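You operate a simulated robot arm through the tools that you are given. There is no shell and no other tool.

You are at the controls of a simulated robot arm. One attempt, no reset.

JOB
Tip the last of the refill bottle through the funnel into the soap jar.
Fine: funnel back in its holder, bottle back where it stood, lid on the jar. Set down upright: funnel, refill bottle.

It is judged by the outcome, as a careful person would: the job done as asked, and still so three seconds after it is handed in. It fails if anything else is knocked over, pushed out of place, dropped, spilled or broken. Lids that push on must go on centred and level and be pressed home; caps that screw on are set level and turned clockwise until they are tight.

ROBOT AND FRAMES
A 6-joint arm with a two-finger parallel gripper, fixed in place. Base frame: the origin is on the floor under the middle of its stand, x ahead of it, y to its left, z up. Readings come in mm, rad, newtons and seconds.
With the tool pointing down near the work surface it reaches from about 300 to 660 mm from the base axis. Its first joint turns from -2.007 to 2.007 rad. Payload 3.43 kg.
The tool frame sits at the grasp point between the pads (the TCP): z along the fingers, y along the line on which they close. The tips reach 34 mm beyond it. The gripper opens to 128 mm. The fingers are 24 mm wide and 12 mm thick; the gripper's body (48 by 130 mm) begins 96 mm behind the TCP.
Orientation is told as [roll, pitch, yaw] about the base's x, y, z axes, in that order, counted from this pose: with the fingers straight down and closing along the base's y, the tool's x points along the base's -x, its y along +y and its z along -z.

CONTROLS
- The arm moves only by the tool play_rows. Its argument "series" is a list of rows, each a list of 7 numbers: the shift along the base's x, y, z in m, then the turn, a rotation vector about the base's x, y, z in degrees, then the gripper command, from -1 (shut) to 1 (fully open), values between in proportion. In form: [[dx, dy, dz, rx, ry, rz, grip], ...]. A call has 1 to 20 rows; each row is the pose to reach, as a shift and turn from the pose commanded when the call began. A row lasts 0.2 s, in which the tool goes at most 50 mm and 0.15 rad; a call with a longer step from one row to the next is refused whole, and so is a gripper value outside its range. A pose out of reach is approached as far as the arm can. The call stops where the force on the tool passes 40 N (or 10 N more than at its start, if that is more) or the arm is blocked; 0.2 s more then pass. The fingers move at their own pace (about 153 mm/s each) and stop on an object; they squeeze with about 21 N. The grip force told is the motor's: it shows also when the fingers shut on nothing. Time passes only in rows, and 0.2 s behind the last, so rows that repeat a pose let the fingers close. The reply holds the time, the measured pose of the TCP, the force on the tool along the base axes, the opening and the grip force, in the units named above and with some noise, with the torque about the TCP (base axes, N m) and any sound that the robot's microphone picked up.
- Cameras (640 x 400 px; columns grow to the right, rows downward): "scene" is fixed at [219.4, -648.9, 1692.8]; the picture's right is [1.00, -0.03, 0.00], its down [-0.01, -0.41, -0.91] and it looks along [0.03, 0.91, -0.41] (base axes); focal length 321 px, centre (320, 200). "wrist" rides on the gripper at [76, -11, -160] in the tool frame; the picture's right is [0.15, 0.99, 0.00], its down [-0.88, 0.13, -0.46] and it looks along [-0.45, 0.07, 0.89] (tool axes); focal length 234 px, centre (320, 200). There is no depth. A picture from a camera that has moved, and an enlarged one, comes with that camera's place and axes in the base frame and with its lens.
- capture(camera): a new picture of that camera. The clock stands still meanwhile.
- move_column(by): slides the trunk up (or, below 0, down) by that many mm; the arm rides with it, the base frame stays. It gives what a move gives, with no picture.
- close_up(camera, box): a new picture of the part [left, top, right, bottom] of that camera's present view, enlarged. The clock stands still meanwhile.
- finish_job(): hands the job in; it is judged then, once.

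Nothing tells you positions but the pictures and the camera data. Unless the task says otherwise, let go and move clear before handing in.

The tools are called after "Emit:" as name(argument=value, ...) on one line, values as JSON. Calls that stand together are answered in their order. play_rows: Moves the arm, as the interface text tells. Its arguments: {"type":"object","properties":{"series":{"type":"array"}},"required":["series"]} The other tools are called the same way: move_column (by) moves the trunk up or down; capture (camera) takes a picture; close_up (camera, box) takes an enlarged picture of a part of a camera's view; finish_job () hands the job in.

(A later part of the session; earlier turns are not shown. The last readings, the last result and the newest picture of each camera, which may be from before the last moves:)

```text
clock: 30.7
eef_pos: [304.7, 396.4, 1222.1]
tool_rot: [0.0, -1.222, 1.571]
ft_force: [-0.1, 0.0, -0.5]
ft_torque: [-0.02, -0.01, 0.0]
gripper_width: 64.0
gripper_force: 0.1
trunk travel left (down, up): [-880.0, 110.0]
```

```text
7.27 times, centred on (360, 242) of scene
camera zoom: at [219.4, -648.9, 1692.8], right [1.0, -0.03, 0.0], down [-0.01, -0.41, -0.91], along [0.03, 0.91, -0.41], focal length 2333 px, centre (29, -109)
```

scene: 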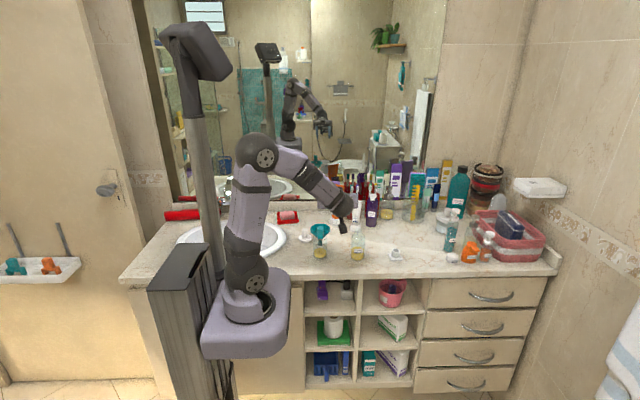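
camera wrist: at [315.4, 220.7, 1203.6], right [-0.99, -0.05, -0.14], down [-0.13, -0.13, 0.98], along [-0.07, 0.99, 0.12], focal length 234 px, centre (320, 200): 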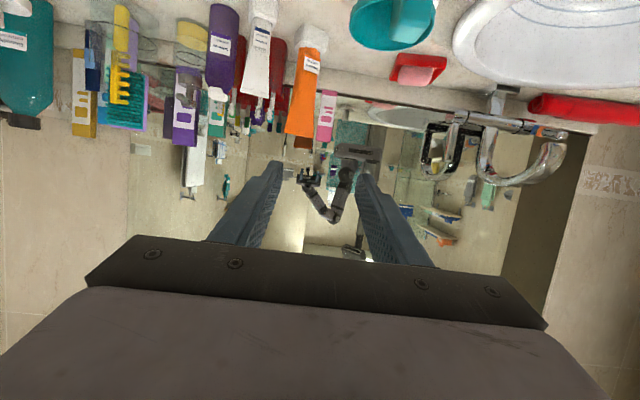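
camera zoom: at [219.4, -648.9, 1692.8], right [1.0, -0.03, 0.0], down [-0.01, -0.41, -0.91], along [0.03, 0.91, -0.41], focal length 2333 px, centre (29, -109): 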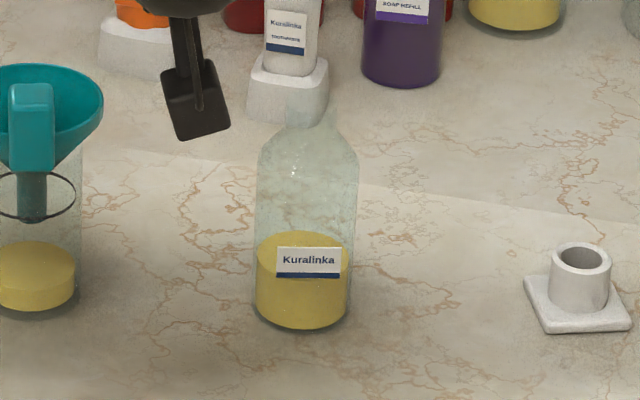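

The funnel sits level on the jar. Before grasping the bottle I'll rehearse the pouring motion empty, high above the funnel, to check that the joints allow it: first a 30° yaw and a move beside the funnel.

Emit:
play_rows(series=[[0.0, 0.02, 0.01, 0, 0, 6, 0.0], [0.0, 0.04, 0.02, 0, 0, 12, 0.0], [0.005, 0.06, 0.02, 0, 0, 18, 0.0], [0.01, 0.08, 0.02, 0, 0, 24, 0.0], [0.016, 0.1, 0.02, 0, 0, 30, 0.0], [0.016, 0.109, 0.02, 0, 0, 30, 0.0], [0.016, 0.109, 0.02, 0, 0, 30, 0.0]])

```text
clock: 32.3
eef_pos: [321.9, 505.7, 1240.9]
tool_rot: [-0.001, -1.222, 2.095]
ft_force: [-0.1, -0.5, -0.4]
ft_torque: [-0.01, -0.01, 0.04]
gripper_width: 63.9
gripper_force: 0.1
trunk travel left (down, up): [-880.0, 110.0]
```

That pose is reachable. Now the empty tilt rehearsal to 136° about the pour axis.

Emit:
play_rows(series=[[0, 0, 0, 4, -6.93, 0, 0], [0, 0, 0, 8, -13.86, 0, 0], [0, 0, 0, 12, -20.78, 0, 0], [0, 0, 0, 16, -27.71, 0, 0], [0, 0, 0, 20, -34.64, 0, 0], [0, 0, 0, 24, -41.57, 0, 0], [0, 0, 0, 28, -48.5, 0, 0], [0, 0, 0, 32, -55.43, 0, 0], [0, 0, 0, 36, -62.35, 0, 0], [0, 0, 0, 40, -69.28, 0, 0], [0, 0, 0, 44, -76.21, 0, 0], [0, 0, 0, 48, -83.14, 0, 0], [0, 0, 0, 52, -90.07, 0, 0], [0, 0, 0, 56, -96.99, 0, 0], [0, 0, 0, 60, -103.92, 0, 0], [0, 0, 0, 64, -110.85, 0, 0], [0, 0, 0, 68, -117.78, 0, 0], [0, 0, 0, 68, -117.78, 0, 0]])

Emit:
capture(camera="scene")

Emit:
capture(camera="wrist")

```text
clock: 36.1
eef_pos: [363.0, 681.4, 1478.2]
tool_rot: [-1.577, 0.527, -3.097]
ft_force: [-0.3, -0.7, -0.3]
ft_torque: [0.04, 0.0, -0.07]
gripper_width: 64.2
gripper_force: 0.0
out of reach, approached as far as the arm can: row 6, 7, 8, 9, 10, 11, 12, 13, 14, 15, 16, 17, 18
trunk travel left (down, up): [-880.0, 110.0]
```

```text
taken
```

scene: 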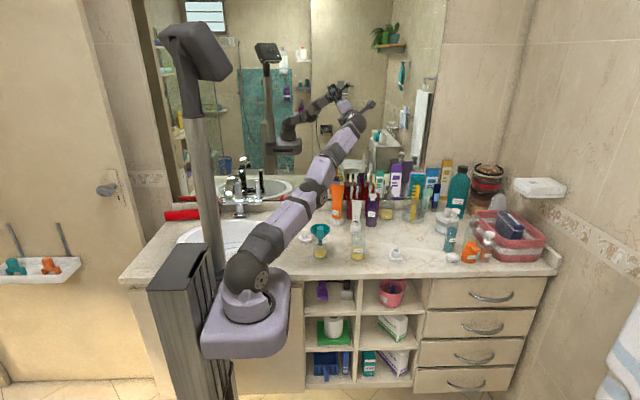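

```text
taken
camera wrist: at [430.0, 524.7, 1524.4], right [0.62, 0.04, -0.78], down [-0.67, -0.48, -0.56], along [-0.4, 0.87, -0.28], focal length 234 px, centre (320, 200)
```

wrist: 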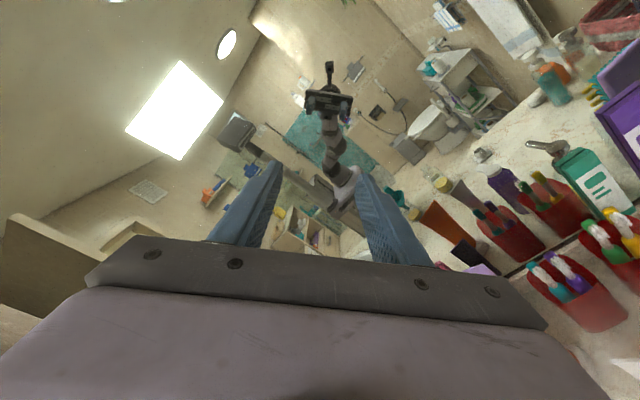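

Good thing I rehearsed: tilting in that direction runs out of joint range, and the arm drifted to (363, 681, 1478) with nothing touched. I'll pull back and unroll gradually, then try rolling the other way.

Emit:
play_rows(series=[[-0.002, -0.02, -0.01, 0, 7.5, 0, 0], [-0.005, -0.045, -0.025, 0, 15, 0, 0], [-0.008, -0.07, -0.045, 0, 22.5, 0, 0], [-0.012, -0.09, -0.065, 0, 30, 0, 0], [-0.016, -0.11, -0.085, 0, 37.5, 0, 0], [-0.02, -0.13, -0.105, 0, 45, 0, 0], [-0.02, -0.15, -0.125, 0, 52.5, 0, 0], [-0.02, -0.15, -0.125, 0, 52.5, 0, 0]])

Emit:
capture(camera="scene")

```text
clock: 37.9
eef_pos: [478.4, 629.0, 1404.0]
tool_rot: [-1.617, -0.39, -3.098]
ft_force: [0.3, 0.7, 0.0]
ft_torque: [-0.01, -0.02, -0.03]
gripper_width: 63.9
gripper_force: 0.0
out of reach, approached as far as the arm can: row 1, 2, 3, 4, 5, 6, 7, 8
trunk travel left (down, up): [-880.0, 110.0]
```

```text
taken
```

scene: 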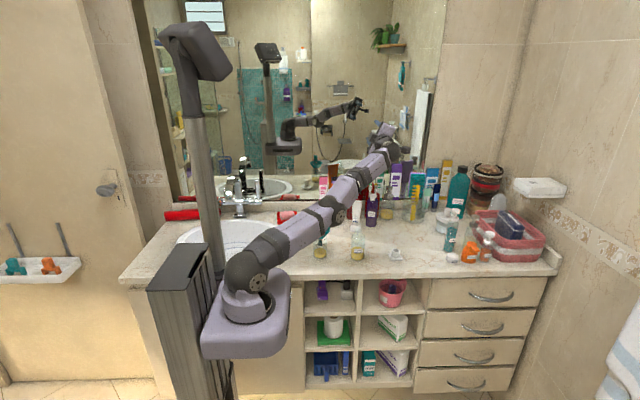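

The arm is still stretched because of the roll limit, but high above everything. I'll keep unrolling while easing back toward the work area.

Emit:
play_rows(series=[[-0.01, -0.01, 0.0, 0, 7.5, 0, 0], [-0.02, -0.02, 0.0, 0, 15, 0, 0], [-0.03, -0.03, 0.0, 0, 22.5, 0, 0], [-0.04, -0.04, 0.0, 0, 30, 0, 0], [-0.05, -0.05, 0.0, 0, 37.5, 0, 0], [-0.06, -0.07, -0.005, 0, 45, 0, 0], [-0.07, -0.09, -0.01, 0, 52.5, 0, 0], [-0.08, -0.11, -0.01, 0, 60, 0, 0], [-0.08, -0.11, -0.01, 0, 66, 0, 0], [-0.08, -0.11, -0.01, 0, 66, 0, 0]])

Emit:
capture(camera="scene")

```text
clock: 40.1
eef_pos: [494.6, 592.6, 1461.3]
tool_rot: [-2.558, -1.525, -2.185]
ft_force: [0.4, 0.4, -0.5]
ft_torque: [0.0, -0.03, -0.02]
gripper_width: 64.1
gripper_force: 0.0
out of reach, approached as far as the arm can: row 1, 2, 3, 4, 5, 6, 7, 8, 9, 10
trunk travel left (down, up): [-880.0, 110.0]
```

```text
taken
```

scene: 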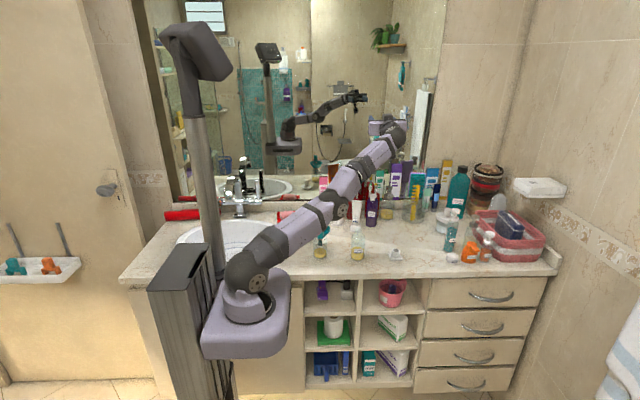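

The roll is undone but the arm is stretched straight. I'll turn the tool back toward the arm's own direction to free the wrist, then retract.

Emit:
play_rows(series=[[0, 0, 0, 0, 0, -7.5, 0], [0, 0, 0, 0, 0, -15, 0], [0, 0, 0, 0, 0, -22.5, 0], [0, 0, 0, 0, 0, -30, 0], [0, 0, 0, 0, 0, -37.5, 0], [0, 0, 0, 0, 0, -37.5, 0]])

Emit:
capture(camera="scene")

```text
clock: 41.5
eef_pos: [527.2, 630.1, 1485.7]
tool_rot: [-2.567, -1.523, -2.833]
ft_force: [0.0, 0.3, 0.5]
ft_torque: [-0.02, 0.01, 0.04]
gripper_width: 64.1
gripper_force: 0.0
out of reach, approached as far as the arm can: row 1, 2, 3, 4, 5, 6
trunk travel left (down, up): [-880.0, 110.0]
```

```text
taken
```

scene: 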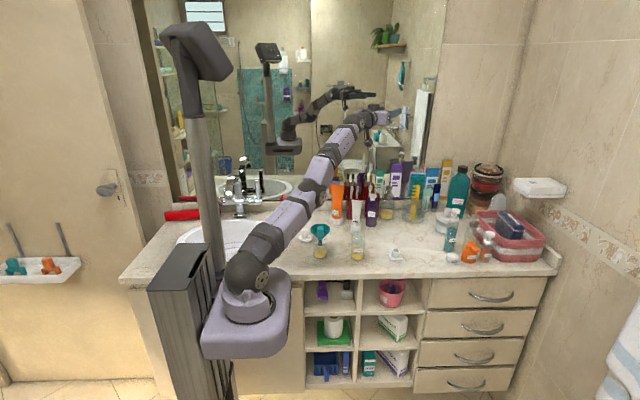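

The wrist is now aligned with the arm, but the elbow is still straight. Moving downward and inward together should make the elbow bend; everything below there is lower than about z 1150, so I'll stay above 1300.

Emit:
play_rows(series=[[-0.015, -0.018, -0.025, 0, 0, 0, 0], [-0.03, -0.036, -0.05, 0, 0, 0, 0], [-0.045, -0.054, -0.075, 0, 0, 0, 0], [-0.06, -0.072, -0.1, 0, 0, 0, 0], [-0.075, -0.09, -0.12, 0, 0, 0, 0], [-0.09, -0.108, -0.14, 0, 0, 0, 0], [-0.09, -0.108, -0.14, 0, 0, 0, 0]])

Emit:
capture(camera="scene")

```text
clock: 43.1
eef_pos: [433.4, 524.2, 1346.1]
tool_rot: [-2.546, -1.521, -2.851]
ft_force: [-0.7, 0.2, -1.1]
ft_torque: [0.04, -0.03, -0.02]
gripper_width: 64.2
gripper_force: 0.0
out of reach, approached as far as the arm can: row 1, 2
trunk travel left (down, up): [-880.0, 110.0]
```

```text
taken
```

scene: 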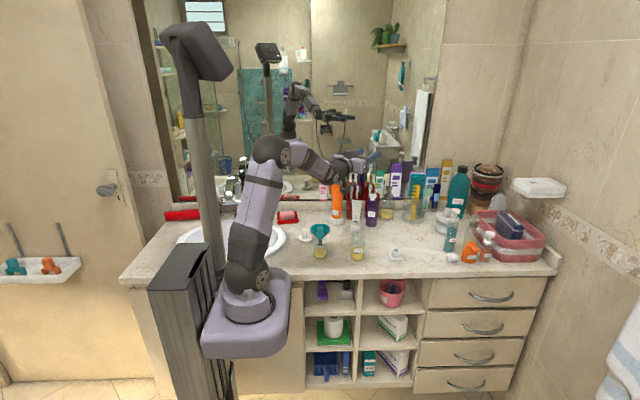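

Recovered: the elbow is bent again and the tool is horizontal, pointing radially out. From this natural posture I'll test rolling about the tool axis in small calls, positive direction first.

Emit:
play_rows(series=[[0, 0, 0, 5, 6.2, 0, 0], [0, 0, 0, 10, 12.4, 0, 0], [0, 0, 0, 15, 18.6, 0, 0], [0, 0, 0, 20, 24.8, 0, 0], [0, 0, 0, 25, 31, 0, 0], [0, 0, 0, 25, 31, 0, 0]])

```text
clock: 44.5
eef_pos: [435.1, 525.4, 1346.1]
tool_rot: [1.614, -0.9, -0.742]
ft_force: [-0.2, 0.7, 0.3]
ft_torque: [0.03, 0.0, -0.01]
gripper_width: 63.9
gripper_force: 0.0
trunk travel left (down, up): [-880.0, 110.0]
```

Emit:
play_rows(series=[[0, 0, 0, 5, 6.2, 0, 0], [0, 0, 0, 10, 12.4, 0, 0], [0, 0, 0, 15, 18.6, 0, 0], [0, 0, 0, 20, 24.8, 0, 0], [0, 0, 0, 25, 31, 0, 0], [0, 0, 0, 30, 37.2, 0, 0], [0, 0, 0, 30, 37.2, 0, 0]])

```text
clock: 46.1
eef_pos: [434.2, 525.2, 1344.3]
tool_rot: [1.566, -0.069, -0.72]
ft_force: [-0.6, 0.9, 0.1]
ft_torque: [0.0, 0.03, 0.0]
gripper_width: 64.1
gripper_force: 0.0
trunk travel left (down, up): [-880.0, 110.0]
```

About 88° of roll with no limit so far. I'll continue toward 140°.

Emit:
play_rows(series=[[0, 0, 0, 5, 6.2, 0, 0], [0, 0, 0, 10, 12.4, 0, 0], [0, 0, 0, 15, 18.6, 0, 0], [0, 0, 0, 20, 24.8, 0, 0], [0, 0, 0, 20, 24.8, 0, 0]])

```text
clock: 47.3
eef_pos: [434.4, 524.6, 1344.7]
tool_rot: [1.542, 0.489, -0.724]
ft_force: [0.2, 0.4, 0.2]
ft_torque: [0.01, 0.0, -0.02]
gripper_width: 64.0
gripper_force: 0.1
trunk travel left (down, up): [-880.0, 110.0]
```

Emit:
play_rows(series=[[0, 0, 0, 5, 6.2, 0, 0], [0, 0, 0, 10, 12.4, 0, 0], [0, 0, 0, 15, 18.6, 0, 0], [0, 0, 0, 15, 18.6, 0, 0]])

Emit:
capture(camera="scene")

```text
clock: 48.3
eef_pos: [433.1, 525.0, 1345.1]
tool_rot: [1.514, 0.904, -0.744]
ft_force: [0.0, 0.2, 0.2]
ft_torque: [-0.01, 0.02, -0.01]
gripper_width: 64.2
gripper_force: 0.1
trunk travel left (down, up): [-880.0, 110.0]
```

```text
taken
```

scene: 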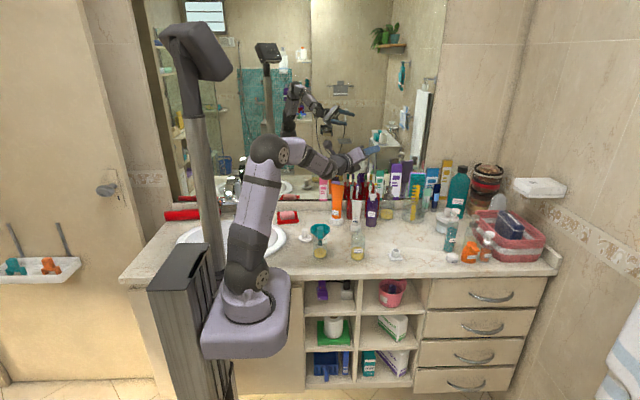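

Rolling positively about the tool axis reaches 143° without any limit, so I'll pour from the left side of the funnel, with the mouth toward +x. I'll unroll back now.

Emit:
play_rows(series=[[0, 0, 0, -5, -6.2, 0, 0], [0, 0, 0, -10, -12.4, 0, 0], [0, 0, 0, -15, -18.6, 0, 0], [0, 0, 0, -20, -24.8, 0, 0], [0, 0, 0, -25, -31, 0, 0], [0, 0, 0, -30, -37.2, 0, 0], [0, 0, 0, -35, -43.4, 0, 0], [0, 0, 0, -40, -49.6, 0, 0], [0, 0, 0, -45, -55.8, 0, 0], [0, 0, 0, -50, -62, 0, 0], [0, 0, 0, -55, -68.2, 0, 0], [0, 0, 0, -60, -74.4, 0, 0], [0, 0, 0, -65, -80.6, 0, 0], [0, 0, 0, -70, -86.8, 0, 0], [0, 0, 0, -75, -93, 0, 0], [0, 0, 0, -80, -99.2, 0, 0], [0, 0, 0, -85, -105.4, 0, 0], [0, 0, 0, -90, -111.6, 0, 0], [0, 0, 0, -90, -111.6, 0, 0]])

Emit:
capture(camera="wrist")

```text
clock: 52.3
eef_pos: [434.6, 525.1, 1344.6]
tool_rot: [-2.502, -1.521, -2.897]
ft_force: [-0.4, -0.6, 0.2]
ft_torque: [0.02, 0.02, -0.01]
gripper_width: 64.1
gripper_force: 0.0
trunk travel left (down, up): [-880.0, 110.0]
```

```text
taken
camera wrist: at [345.7, 394.8, 1262.3], right [-0.76, 0.63, -0.18], down [-0.43, -0.28, 0.86], along [0.49, 0.73, 0.48], focal length 234 px, centre (320, 200)
```

wrist: 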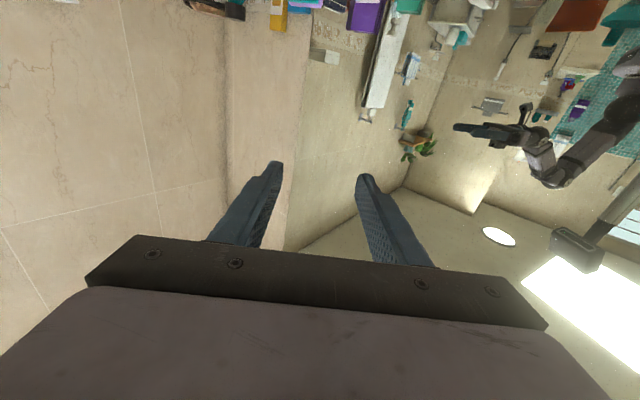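

Back to the natural posture. Next: turn the tool to about 65° azimuth and 20° down, retreat toward the bottle's front at height, and lower the trunk so the low poses are comfortable.

Emit:
play_rows(series=[[-0.005, -0.02, 0, -2.6, 1.9, 2.0, 0.4], [-0.012, -0.04, 0, -5.2, 3.8, 4.1, 0.4], [-0.02, -0.06, 0, -7.8, 5.7, 6.1, 0.4], [-0.03, -0.085, 0, -10.3, 7.7, 8.2, 0.4], [-0.04, -0.11, 0, -12.9, 9.6, 10.2, 0.4], [-0.05, -0.13, 0, -15.5, 11.5, 12.3, 0.4], [-0.06, -0.15, 0, -18.1, 13.4, 14.3, 0.4], [-0.066, -0.165, 0, -18.1, 13.4, 14.3, 0.4], [-0.066, -0.165, 0, -18.1, 13.4, 14.3, 0.4]])

Emit:
move_column(by=-75)

Emit:
capture(camera="scene")

Emit:
capture(camera="wrist")

```text
clock: 54.3
eef_pos: [366.2, 360.6, 1342.4]
tool_rot: [0.014, -1.222, 1.131]
ft_force: [0.0, 0.0, -0.1]
ft_torque: [-0.01, -0.01, 0.0]
gripper_width: 89.7
gripper_force: 0.1
trunk travel left (down, up): [-880.0, 110.0]
```

```text
clock: 55.4
eef_pos: [366.8, 360.1, 1268.9]
tool_rot: [0.012, -1.22, 1.131]
ft_force: [0.0, -0.5, 0.1]
ft_torque: [-0.01, -0.01, -0.01]
gripper_width: 89.4
gripper_force: 0.1
trunk travel left (down, up): [-805.0, 185.0]
```

```text
taken
```

scene: 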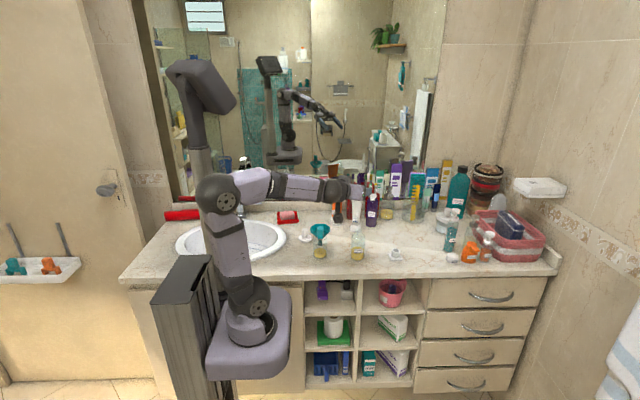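

```text
taken
camera wrist: at [303.3, 196.3, 1252.1], right [-0.92, 0.36, -0.13], down [-0.17, -0.06, 0.98], along [0.35, 0.93, 0.12], focal length 234 px, centre (320, 200)
```

wrist: 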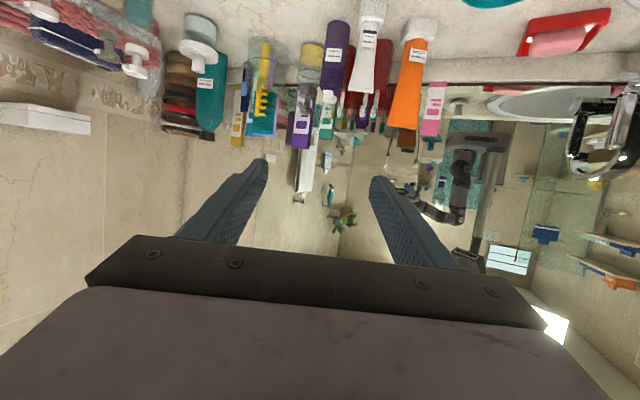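

The tool is now at 65° azimuth, 20° down. I'll descend in front of the bottle and take a measuring picture.

Emit:
play_rows(series=[[0, 0, -0.035, 0, 0, 0, 0.4], [0, 0, -0.07, 0, 0, 0, 0.4], [0, 0, -0.105, 0, 0, 0, 0.4], [0, 0, -0.14, 0, 0, 0, 0.4], [0, 0, -0.175, 0, 0, 0, 0.4], [0, 0, -0.21, 0, 0, 0, 0.4], [0, 0, -0.235, 0, 0, 0, 0.4], [0, 0, -0.235, 0, 0, 0, 0.4]])

Emit:
capture(camera="wrist")

Emit:
capture(camera="scene")

```text
clock: 57.2
eef_pos: [367.6, 361.1, 1034.9]
tool_rot: [0.01, -1.219, 1.134]
ft_force: [0.3, -0.1, 0.3]
ft_torque: [-0.04, -0.01, 0.03]
gripper_width: 89.6
gripper_force: 0.1
trunk travel left (down, up): [-805.0, 185.0]
```

```text
taken
camera wrist: at [303.9, 196.3, 1018.3], right [-0.92, 0.36, -0.13], down [-0.17, -0.06, 0.98], along [0.35, 0.93, 0.12], focal length 234 px, centre (320, 200)
```

wrist: 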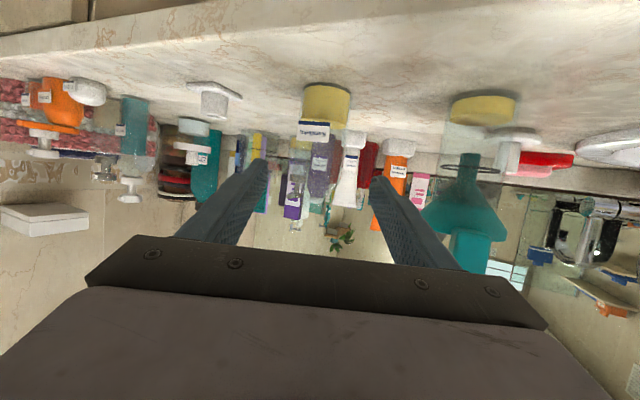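

```text
taken
```

scene: 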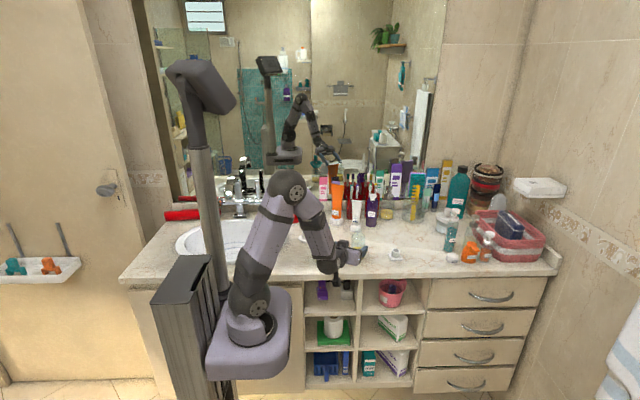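

Emit:
close_up(camera="wrist", box=[240, 60, 400, 220])

Emit:
close_up(camera="scene", box=[320, 205, 400, 270])

```text
2.50 times, centred on (320, 140) of wrist
camera zoom: at [303.9, 196.3, 1018.3], right [-0.92, 0.36, -0.13], down [-0.17, -0.06, 0.98], along [0.35, 0.93, 0.12], focal length 585 px, centre (320, 350)
```

zoom: 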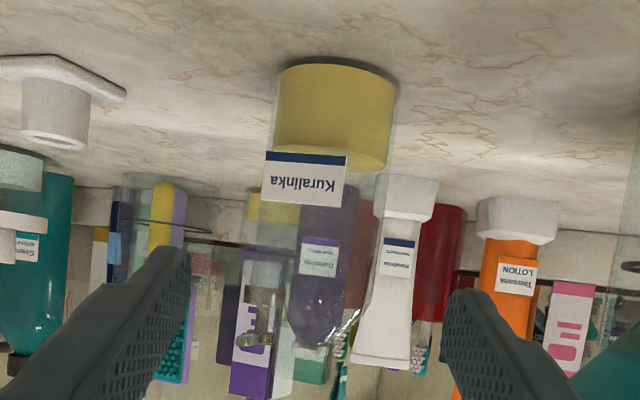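

```text
6.15 times, centred on (360, 238) of scene
camera zoom: at [219.4, -648.9, 1692.8], right [1.0, -0.03, 0.0], down [-0.01, -0.41, -0.91], along [0.03, 0.91, -0.41], focal length 1974 px, centre (74, -31)
```

zoom: 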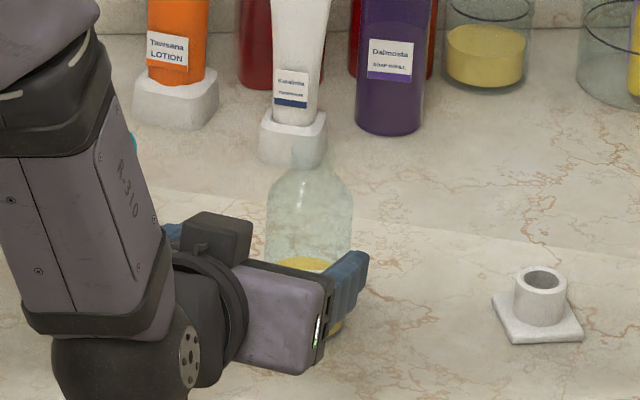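

The bottle axis is at about (407.5, 449), exactly in line with the tool. I'll drop to gripping height and advance so the fingers straddle the body.

Emit:
play_rows(series=[[0, 0, -0.025, 0, 0, 0, 0.4], [0, 0, -0.047, 0, 0, 0, 0.4], [0.006, 0.013, -0.047, 0, 0, 0, 0.4], [0.013, 0.029, -0.047, 0, 0, 0, 0.4], [0.02, 0.044, -0.047, 0, 0, 0, 0.4], [0.027, 0.059, -0.047, 0, 0, 0, 0.4], [0.034, 0.075, -0.047, 0, 0, 0, 0.4], [0.04, 0.087, -0.047, 0, 0, 0, 0.4], [0.04, 0.087, -0.047, 0, 0, 0, 0.4]])

Emit:
capture(camera="wrist")

Emit:
close_up(camera="scene", box=[320, 205, 400, 270])

```text
clock: 59.2
eef_pos: [408.0, 447.8, 986.9]
tool_rot: [0.015, -1.22, 1.13]
ft_force: [0.2, 0.4, -0.8]
ft_torque: [0.02, -0.01, -0.02]
gripper_width: 89.7
gripper_force: 0.1
trunk travel left (down, up): [-805.0, 185.0]
```

```text
taken
camera wrist: at [343.6, 282.1, 970.3], right [-0.92, 0.36, -0.13], down [-0.17, -0.06, 0.98], along [0.35, 0.93, 0.12], focal length 234 px, centre (320, 200)
```

wrist: 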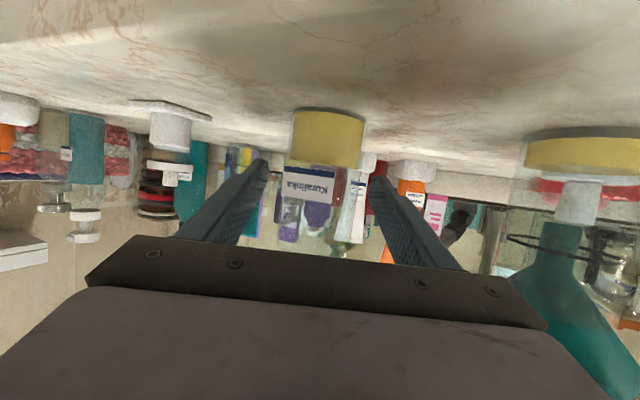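

```text
6.15 times, centred on (360, 238) of scene
camera zoom: at [219.4, -648.9, 1692.8], right [1.0, -0.03, 0.0], down [-0.01, -0.41, -0.91], along [0.03, 0.91, -0.41], focal length 1974 px, centre (74, -31)
```

zoom: 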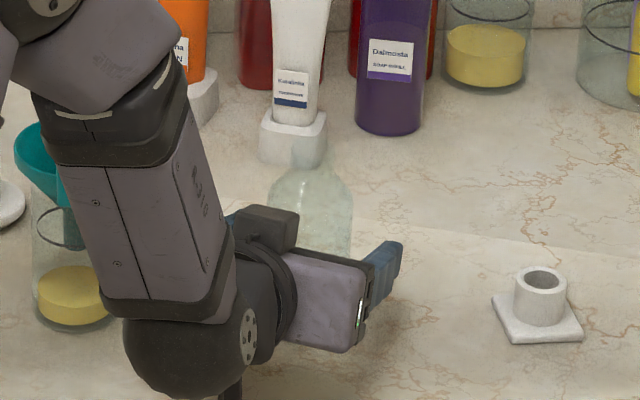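

The fingers straddle the bottle. I'll check the centring up close before closing.

Emit:
close_up(camera="wrist", box=[240, 90, 400, 260])

```text
2.35 times, centred on (320, 175) of wrist
camera zoom: at [343.6, 282.1, 970.3], right [-0.92, 0.36, -0.13], down [-0.17, -0.06, 0.98], along [0.35, 0.93, 0.12], focal length 551 px, centre (320, 259)
```

zoom: 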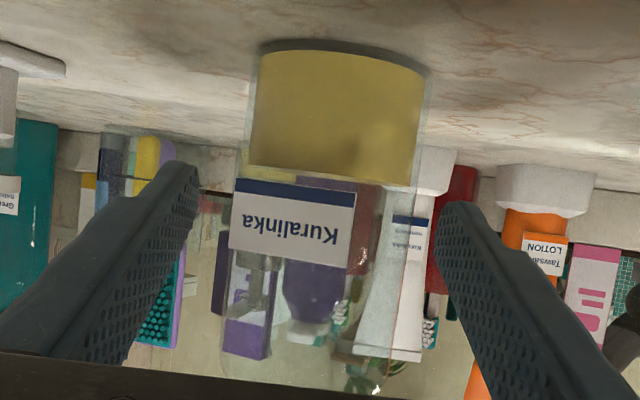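

The bottle sits about 2 mm to one side of the tool axis. I'll shift by that and close in stages.

Emit:
play_rows(series=[[-0.0018, 0.0007, 0, 0, 0, 0, 0.2], [-0.0018, 0.0007, 0, 0, 0, 0, 0.05], [-0.0018, 0.0007, 0, 0, 0, 0, -0.02], [-0.0018, 0.0007, 0, 0, 0, 0, -0.06], [-0.0018, 0.0007, 0, 0, 0, 0, -0.1], [-0.0018, 0.0007, 0, 0, 0, 0, -0.15], [-0.0018, 0.0007, 0, 0, 0, 0, -1], [-0.0018, 0.0007, 0, 0, 0, 0, -1], [-0.0018, 0.0007, 0, 0, 0, 0, -1]])

Emit:
close_up(camera="wrist", box=[240, 90, 400, 260])

```text
clock: 61.2
eef_pos: [403.9, 447.8, 987.2]
tool_rot: [0.012, -1.219, 1.131]
ft_force: [0.8, -0.1, 0.3]
ft_torque: [-0.03, -0.09, -0.03]
gripper_width: 54.4
gripper_force: 20.5
trunk travel left (down, up): [-805.0, 185.0]
```

```text
2.35 times, centred on (320, 175) of wrist
camera zoom: at [341.6, 283.3, 970.5], right [-0.92, 0.36, -0.13], down [-0.17, -0.06, 0.98], along [0.35, 0.93, 0.12], focal length 551 px, centre (320, 259)
```

zoom: 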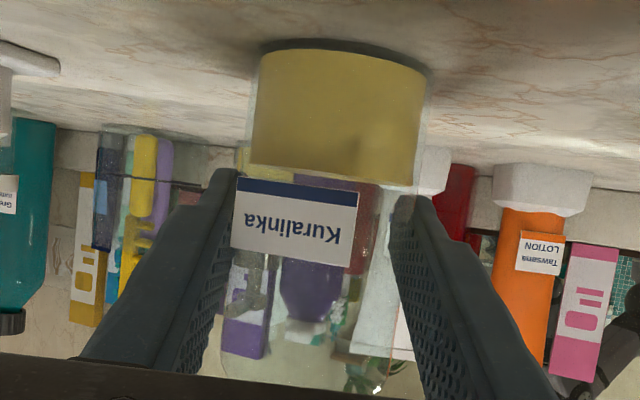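

The bottle is gripped at 54.4 mm. I'll lift it slowly straight up and check that it's held.

Emit:
play_rows(series=[[0, 0, 0.005, 0, 0, 0, -1], [0, 0, 0.012, 0, 0, 0, -1], [0, 0, 0.022, 0, 0, 0, -1], [0, 0, 0.035, 0, 0, 0, -1], [0, 0, 0.05, 0, 0, 0, -1], [0, 0, 0.05, 0, 0, 0, -1]])

Emit:
close_up(camera="wrist", box=[240, 90, 400, 260])

Emit:
close_up(camera="scene", box=[320, 205, 400, 270])

```text
clock: 62.6
eef_pos: [404.5, 450.3, 1038.0]
tool_rot: [0.014, -1.218, 1.132]
ft_force: [0.1, -0.4, -1.4]
ft_torque: [0.0, 0.0, 0.02]
gripper_width: 54.2
gripper_force: 21.0
trunk travel left (down, up): [-805.0, 185.0]
```

```text
2.35 times, centred on (320, 175) of wrist
camera zoom: at [340.7, 284.7, 1021.4], right [-0.92, 0.36, -0.13], down [-0.17, -0.06, 0.98], along [0.35, 0.93, 0.12], focal length 551 px, centre (320, 259)
```

zoom: 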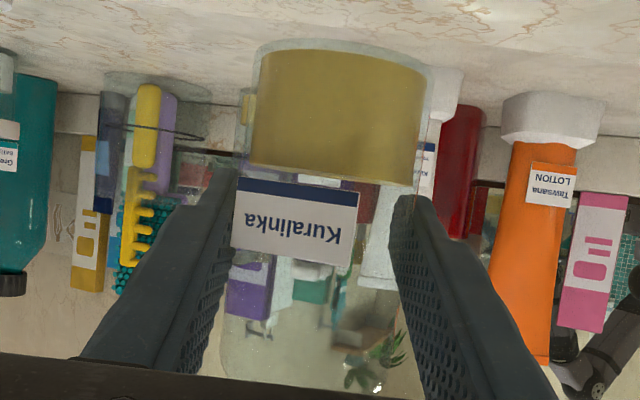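

```text
6.15 times, centred on (360, 238) of scene
camera zoom: at [219.4, -648.9, 1692.8], right [1.0, -0.03, 0.0], down [-0.01, -0.41, -0.91], along [0.03, 0.91, -0.41], focal length 1974 px, centre (74, -31)
```

zoom: 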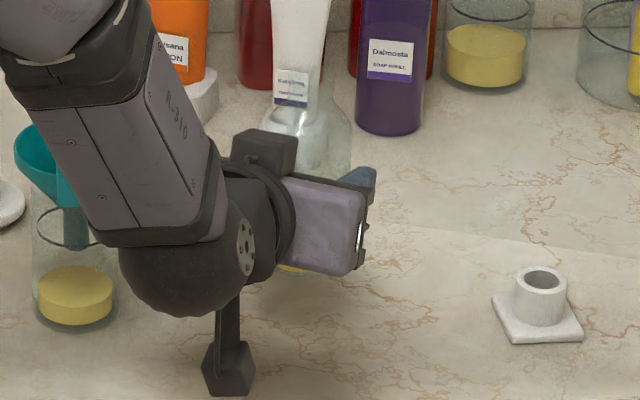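

The bottle is held upright and clear (about 140 g). I'll lift it well above the funnel and carry it over to the left side, keeping it level.

Emit:
play_rows(series=[[0, 0, 0.025, 0, 0, 0, -1], [0, 0, 0.055, 0, 0, 0, -1], [0, 0, 0.09, 0, 0, 0, -1], [0, 0, 0.125, 0, 0, 0, -1], [0, 0, 0.16, 0, 0, 0, -1], [0, 0, 0.19, 0, 0, 0, -1], [0, 0, 0.21, 0, 0, 0, -1], [0, 0, 0.22, 0, 0, 0, -1], [0, 0, 0.22, 0, 0, 0, -1]])

Emit:
move_column(by=-30)

Emit:
capture(camera="scene")

```text
clock: 64.6
eef_pos: [404.2, 447.6, 1256.9]
tool_rot: [0.011, -1.219, 1.133]
ft_force: [-0.2, 0.0, -1.2]
ft_torque: [0.01, -0.01, 0.02]
gripper_width: 54.3
gripper_force: 21.6
trunk travel left (down, up): [-805.0, 185.0]
```

```text
clock: 65.3
eef_pos: [403.8, 447.1, 1225.7]
tool_rot: [0.012, -1.221, 1.13]
ft_force: [0.0, -0.7, -0.7]
ft_torque: [-0.01, -0.02, 0.02]
gripper_width: 54.3
gripper_force: 21.6
trunk travel left (down, up): [-775.0, 215.0]
```

```text
taken
```

scene: 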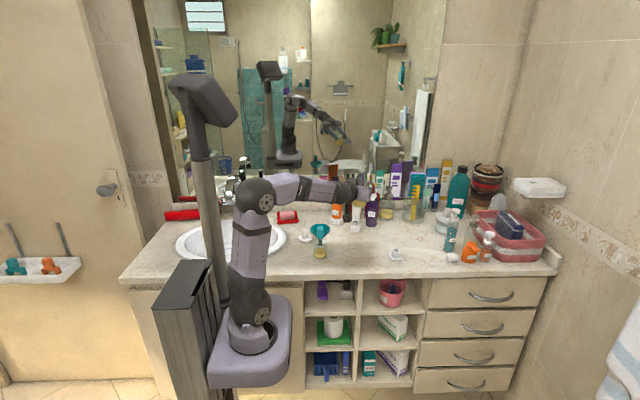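

Now carry the bottle across above the funnel (bottom about 70 mm over the handle) to the left side.

Emit:
play_rows(series=[[-0.012, 0.003, 0.005, 0, 0, 0, -1], [-0.035, 0.008, 0.01, 0, 0, 0, -1], [-0.062, 0.015, 0.01, 0, 0, 0, -1], [-0.09, 0.022, 0.01, 0, 0, 0, -1], [-0.118, 0.029, 0.01, 0, 0, 0, -1], [-0.146, 0.036, 0.01, 0, 0, 0, -1], [-0.174, 0.042, 0.01, 0, 0, 0, -1], [-0.2, 0.048, 0.01, 0, 0, 0, -1], [-0.215, 0.0515, 0.01, 0, 0, 0, -1], [-0.221, 0.0525, 0.01, 0, 0, 0, -1], [-0.221, 0.0525, 0.01, 0, 0, 0, -1]])

Emit:
capture(camera="scene")

Emit:
close_up(camera="scene", box=[270, 180, 370, 270])

```text
clock: 67.8
eef_pos: [184.0, 498.4, 1236.5]
tool_rot: [0.012, -1.22, 1.13]
ft_force: [-0.6, -0.3, -0.4]
ft_torque: [0.03, -0.02, -0.02]
gripper_width: 54.3
gripper_force: 20.5
trunk travel left (down, up): [-775.0, 215.0]
```

```text
taken
```

scene: 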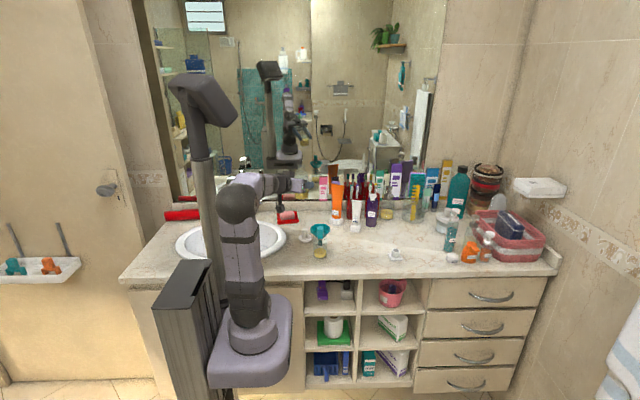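

```text
4.44 times, centred on (320, 225) of scene
camera zoom: at [219.4, -648.9, 1692.8], right [1.0, -0.03, 0.0], down [-0.01, -0.41, -0.91], along [0.03, 0.91, -0.41], focal length 1426 px, centre (320, 89)
```

zoom: 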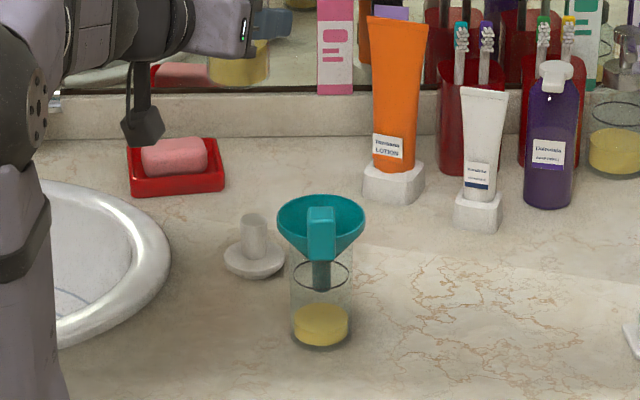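

The bottle is beside and above the funnel. I'll tilt it to 40° here, well before any liquid can run, and check the grip.

Emit:
play_rows(series=[[0, 0, 0, 2.07, 4.55, 0, -1], [0, 0, 0, 5.0, 10.9, 0, -1], [0, 0, 0, 8.3, 18.2, 0, -1], [0, 0, 0, 11.6, 25.5, 0, -1], [0, 0, 0, 14.5, 31.9, 0, -1], [0, 0, 0, 16.6, 36.4, 0, -1], [0, 0, 0, 16.6, 36.4, 0, -1]])

Emit:
capture(camera="wrist")

Emit:
close_up(camera="scene", box=[250, 160, 350, 250])

```text
clock: 69.3
eef_pos: [179.2, 496.4, 1229.9]
tool_rot: [0.972, -0.92, 0.243]
ft_force: [0.0, 0.7, -1.3]
ft_torque: [-0.03, 0.0, -0.01]
gripper_width: 54.3
gripper_force: 21.5
out of reach, approached as far as the arm can: row 4, 5, 6, 7
trunk travel left (down, up): [-775.0, 215.0]
```

```text
taken
camera wrist: at [105.0, 335.9, 1217.9], right [-0.85, 0.36, 0.38], down [0.31, -0.24, 0.92], along [0.42, 0.9, 0.09], focal length 234 px, centre (320, 200)
```

wrist: 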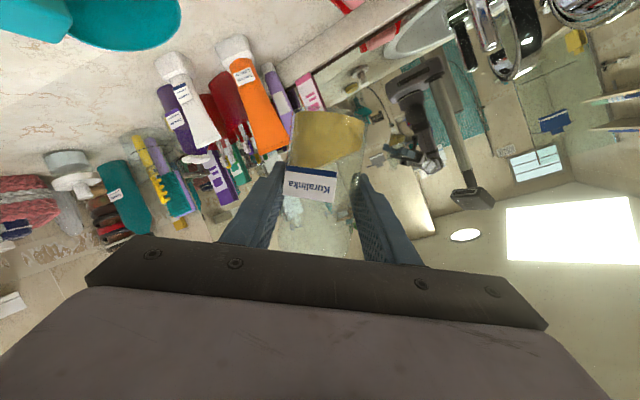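

```text
4.44 times, centred on (300, 205) of scene
camera zoom: at [219.4, -648.9, 1692.8], right [1.0, -0.03, 0.0], down [-0.01, -0.41, -0.91], along [0.03, 0.91, -0.41], focal length 1426 px, centre (409, 178)
```

zoom: 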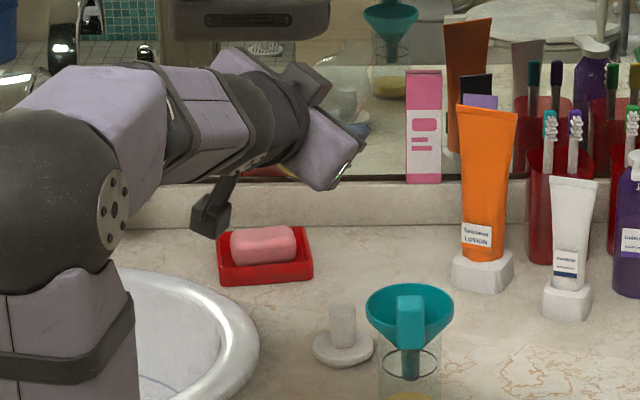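

The roll hit a limit at about 30° because the wrist went around its singular region when I lifted high with the trunk low. No liquid moved near the mouth. I'll unroll, go back to the right, and redo the carry with the trunk high so the forearm stays steep as it was at the grasp.

Emit:
play_rows(series=[[0.001, 0.0, 0.001, -2.6, -7.0, 0.5, -1], [0.002, 0.001, 0.003, -5.3, -14.0, 0.9, -1], [0.004, 0.001, 0.004, -7.9, -21.0, 1.4, -1], [0.005, 0.002, 0.006, -10.6, -28.1, 1.9, -1], [0.005, 0.002, 0.006, -10.6, -28.1, 1.9, -1]])

```text
clock: 70.5
eef_pos: [184.4, 500.7, 1234.6]
tool_rot: [0.0, -1.209, 1.149]
ft_force: [0.5, 0.2, -0.7]
ft_torque: [0.02, 0.0, 0.01]
gripper_width: 54.1
gripper_force: 20.4
trunk travel left (down, up): [-775.0, 215.0]
```

Upright again and reachable. Now back over to the right side along the same path.

Emit:
play_rows(series=[[0.006, -0.001, 0, 0, 0, 0, -1], [0.025, -0.006, 0, 0, 0, 0, -1], [0.052, -0.012, 0, 0, 0, 0, -1], [0.08, -0.019, 0, 0, 0, 0, -1], [0.108, -0.026, 0, 0, 0, 0, -1], [0.136, -0.032, 0, 0, 0, 0, -1], [0.164, -0.039, 0, 0, 0, 0, -1], [0.19, -0.045, 0, 0, 0, 0, -1], [0.21, -0.05, 0, 0, 0, 0, -1], [0.22, -0.0525, 0, 0, 0, 0, -1], [0.22, -0.0525, 0, 0, 0, 0, -1]])

```text
clock: 73.0
eef_pos: [403.3, 446.0, 1236.2]
tool_rot: [0.003, -1.21, 1.147]
ft_force: [0.4, 0.5, -0.8]
ft_torque: [0.0, 0.04, 0.03]
gripper_width: 54.4
gripper_force: 21.0
out of reach, approached as far as the arm can: row 5
trunk travel left (down, up): [-775.0, 215.0]
```

Back above the bottle's spot (with a brief wrist-limit flag midway). I'll lower with the arm to restore the grasp-like posture, keeping the bottle well above the counter.

Emit:
play_rows(series=[[0, 0, -0.02, 0, 0, 0, -1], [0, 0, -0.05, 0, 0, 0, -1], [0, 0, -0.08, 0, 0, 0, -1], [0, 0, -0.11, 0, 0, 0, -1], [0, 0, -0.14, 0, 0, 0, -1], [0, 0, -0.17, 0, 0, 0, -1], [0, 0, -0.19, 0, 0, 0, -1], [0, 0, -0.2, 0, 0, 0, -1], [0, 0, -0.2, 0, 0, 0, -1]])

Emit:
capture(camera="scene")

Emit:
capture(camera="wrist")

```text
clock: 75.0
eef_pos: [403.9, 446.2, 1036.1]
tool_rot: [0.004, -1.21, 1.146]
ft_force: [0.1, 0.0, -1.9]
ft_torque: [-0.03, -0.02, 0.01]
gripper_width: 54.5
gripper_force: 20.9
trunk travel left (down, up): [-775.0, 215.0]
```

```text
taken
```

scene: 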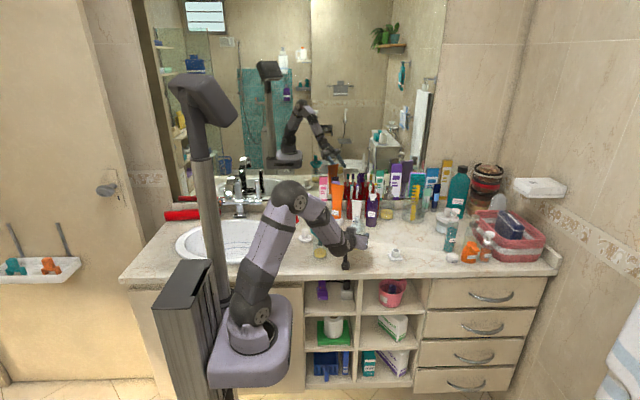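

```text
taken
camera wrist: at [342.1, 280.9, 1021.1], right [-0.92, 0.36, -0.14], down [-0.16, -0.05, 0.98], along [0.34, 0.93, 0.11], focal length 234 px, centre (320, 200)
```

wrist: 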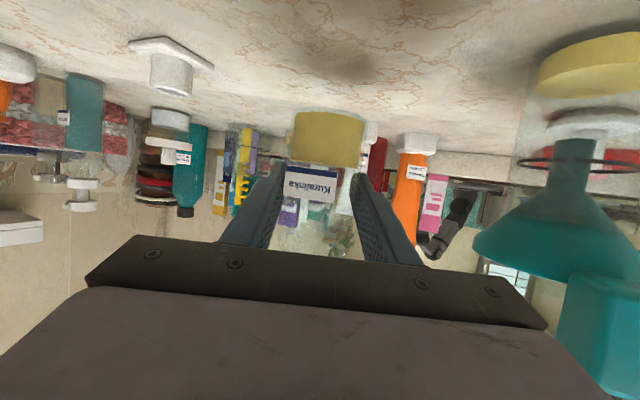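

The posture is natural again. Now I'll lift using the trunk, keeping the arm's shape, then trim the height with the arm.

Emit:
move_column(by=185)

Emit:
play_rows(series=[[0, 0, -0.015, 0, 0, 0, -1], [0, 0, -0.03, 0, 0, 0, -1], [0, 0, -0.04, 0, 0, 0, -1], [0, 0, -0.04, 0, 0, 0, -1]])

Emit:
capture(camera="scene")

```text
clock: 77.0
eef_pos: [404.3, 446.7, 1219.9]
tool_rot: [0.005, -1.208, 1.145]
ft_force: [-0.9, 0.2, -1.1]
ft_torque: [0.0, 0.02, 0.01]
gripper_width: 54.3
gripper_force: 21.3
trunk travel left (down, up): [-960.0, 30.0]
```

```text
clock: 78.0
eef_pos: [403.7, 446.5, 1181.2]
tool_rot: [0.003, -1.208, 1.146]
ft_force: [0.1, -0.7, -0.7]
ft_torque: [-0.04, 0.03, -0.03]
gripper_width: 54.2
gripper_force: 21.1
trunk travel left (down, up): [-960.0, 30.0]
```

```text
taken
```

scene: 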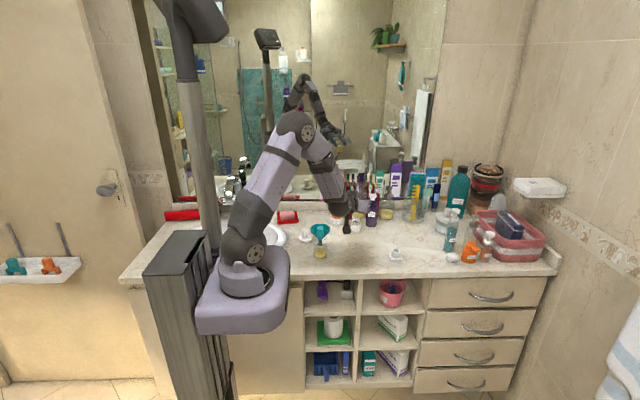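

The forearm is steep, as wanted. Carry the bottle to the left again at this height (about 25 mm clear above the handle).

Emit:
play_rows(series=[[-0.01, 0.003, 0.0, 0, 0, 0, -1], [-0.03, 0.008, 0.0, 0, 0, 0, -1], [-0.055, 0.014, 0.0, 0, 0, 0, -1], [-0.08, 0.02, 0.0, 0, 0, 0, -1], [-0.105, 0.026, 0.0, 0, 0, 0, -1], [-0.13, 0.032, 0.0, 0, 0, 0, -1], [-0.155, 0.038, 0.0, 0, 0, 0, -1], [-0.18, 0.044, 0.0, 0, 0, 0, -1], [-0.2, 0.049, 0.0, 0, 0, 0, -1], [-0.214, 0.052, 0.0, 0, 0, 0, -1], [-0.22, 0.0535, 0.0, 0, 0, 0, -1], [-0.22, 0.0535, 0.0, 0, 0, 0, -1]])

Emit:
capture(camera="scene")

```text
clock: 80.6
eef_pos: [185.5, 500.7, 1181.2]
tool_rot: [0.005, -1.211, 1.148]
ft_force: [0.7, -0.5, -1.4]
ft_torque: [0.02, -0.01, -0.02]
gripper_width: 54.1
gripper_force: 21.6
trunk travel left (down, up): [-960.0, 30.0]
```

```text
taken
```

scene: 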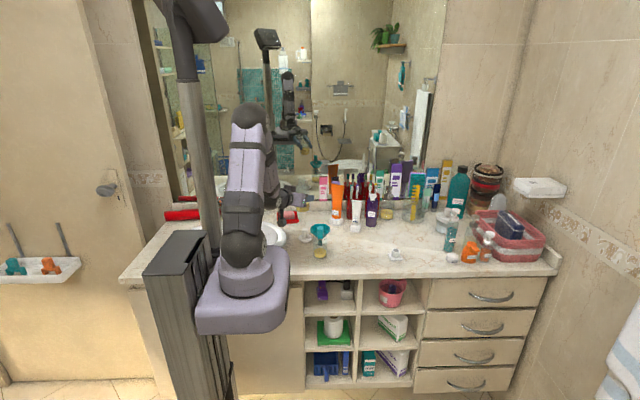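

No limits flagged this time. I'll tilt in small stages, first to 24°.

Emit:
play_rows(series=[[0, 0, 0, 2.46, 5.47, 0, -1], [0, 0, 0, 4.92, 10.94, 0, -1], [0, 0, 0, 7.4, 16.4, 0, -1], [0, 0, 0, 9.84, 21.9, 0, -1], [0, 0, 0, 9.84, 21.9, 0, -1]])

```text
clock: 81.8
eef_pos: [184.8, 499.5, 1181.7]
tool_rot: [0.905, -1.023, 0.323]
ft_force: [0.1, 0.7, -1.1]
ft_torque: [-0.01, -0.05, 0.0]
gripper_width: 54.1
gripper_force: 21.7
trunk travel left (down, up): [-960.0, 30.0]
```

Fine so far. I'll lower the trunk 60 mm and raise the arm 20 mm to keep the elbow comfortable, then tilt on to 48°.

Emit:
move_column(by=-50)

Emit:
play_rows(series=[[0, 0, 0.015, 0, 0, 0, -1], [0, 0, 0.02, 2.46, 5.47, 0, -1], [0, 0, 0.02, 4.92, 10.94, 0, -1], [0, 0, 0.02, 7.4, 16.4, 0, -1], [0, 0, 0.02, 9.84, 21.9, 0, -1], [0, 0, 0.02, 9.84, 21.9, 0, -1]])

Emit:
capture(camera="wrist")

Emit:
close_up(camera="scene", box=[260, 170, 360, 265])

```text
clock: 82.7
eef_pos: [184.3, 499.0, 1131.7]
tool_rot: [0.903, -1.025, 0.325]
ft_force: [1.2, -0.5, -0.3]
ft_torque: [0.03, -0.01, -0.01]
gripper_width: 54.2
gripper_force: 21.1
trunk travel left (down, up): [-910.0, 80.0]
```

```text
clock: 84.1
eef_pos: [184.5, 498.7, 1152.3]
tool_rot: [1.266, -0.675, 0.046]
ft_force: [-0.3, -0.4, -1.1]
ft_torque: [0.01, -0.02, -0.01]
gripper_width: 53.8
gripper_force: 21.2
trunk travel left (down, up): [-910.0, 80.0]
```

```text
taken
camera wrist: at [108.8, 339.3, 1133.0], right [-0.72, 0.26, 0.65], down [0.54, -0.37, 0.75], along [0.44, 0.89, 0.12], focal length 234 px, centre (320, 200)
```

wrist: 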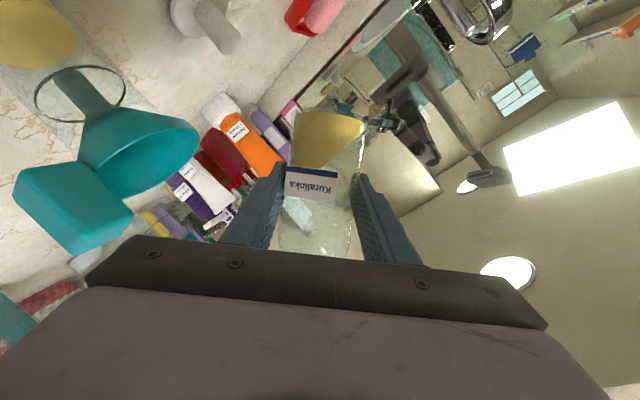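

```text
4.21 times, centred on (310, 218) of scene
camera zoom: at [219.4, -648.9, 1692.8], right [1.0, -0.03, 0.0], down [-0.01, -0.41, -0.91], along [0.03, 0.91, -0.41], focal length 1351 px, centre (362, 126)
```

zoom: 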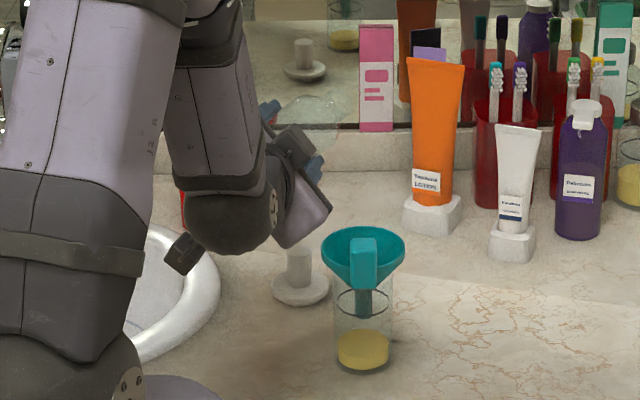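

48° with no flags, and the liquid stays well back from the neck. Next stage: trunk down 40, then tilt on to 72°.

Emit:
move_column(by=-40)

Emit:
play_rows(series=[[0, 0, 0.015, 0, 0, 0, -1], [0, 0, 0.025, 2.46, 5.47, 0, -1], [0, 0, 0.025, 4.92, 10.94, 0, -1], [0, 0, 0.025, 7.4, 16.4, 0, -1], [0, 0, 0.025, 9.84, 21.9, 0, -1], [0, 0, 0.025, 9.84, 21.9, 0, -1]])

Emit:
capture(camera="wrist")

Emit:
close_up(camera="scene", box=[260, 170, 360, 265])

```text
clock: 84.9
eef_pos: [184.2, 500.0, 1112.0]
tool_rot: [1.266, -0.675, 0.048]
ft_force: [-0.9, 0.3, -0.6]
ft_torque: [0.03, -0.04, 0.0]
gripper_width: 54.1
gripper_force: 21.1
trunk travel left (down, up): [-870.0, 120.0]
```

```text
clock: 86.3
eef_pos: [184.0, 498.3, 1137.2]
tool_rot: [1.458, -0.292, -0.043]
ft_force: [-0.2, 0.9, -1.5]
ft_torque: [-0.02, -0.03, 0.02]
gripper_width: 54.1
gripper_force: 21.3
trunk travel left (down, up): [-870.0, 120.0]
```

```text
taken
camera wrist: at [102.4, 342.5, 1121.1], right [-0.42, 0.13, 0.9], down [0.77, -0.47, 0.43], along [0.48, 0.87, 0.1], focal length 234 px, centre (320, 200)
```

wrist: 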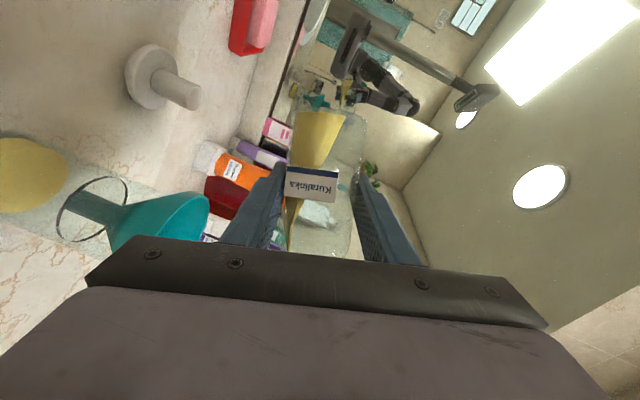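

```text
4.21 times, centred on (310, 218) of scene
camera zoom: at [219.4, -648.9, 1692.8], right [1.0, -0.03, 0.0], down [-0.01, -0.41, -0.91], along [0.03, 0.91, -0.41], focal length 1351 px, centre (362, 126)
```

zoom: 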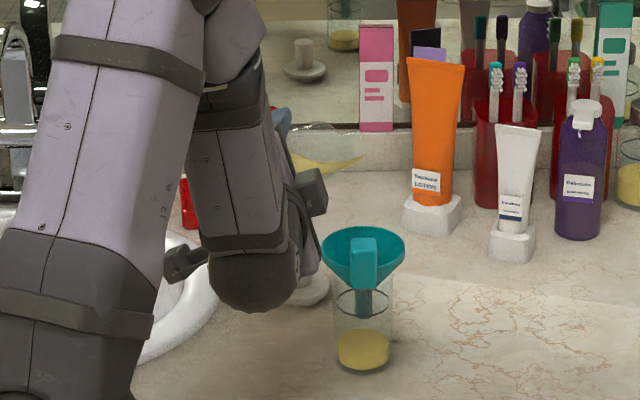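

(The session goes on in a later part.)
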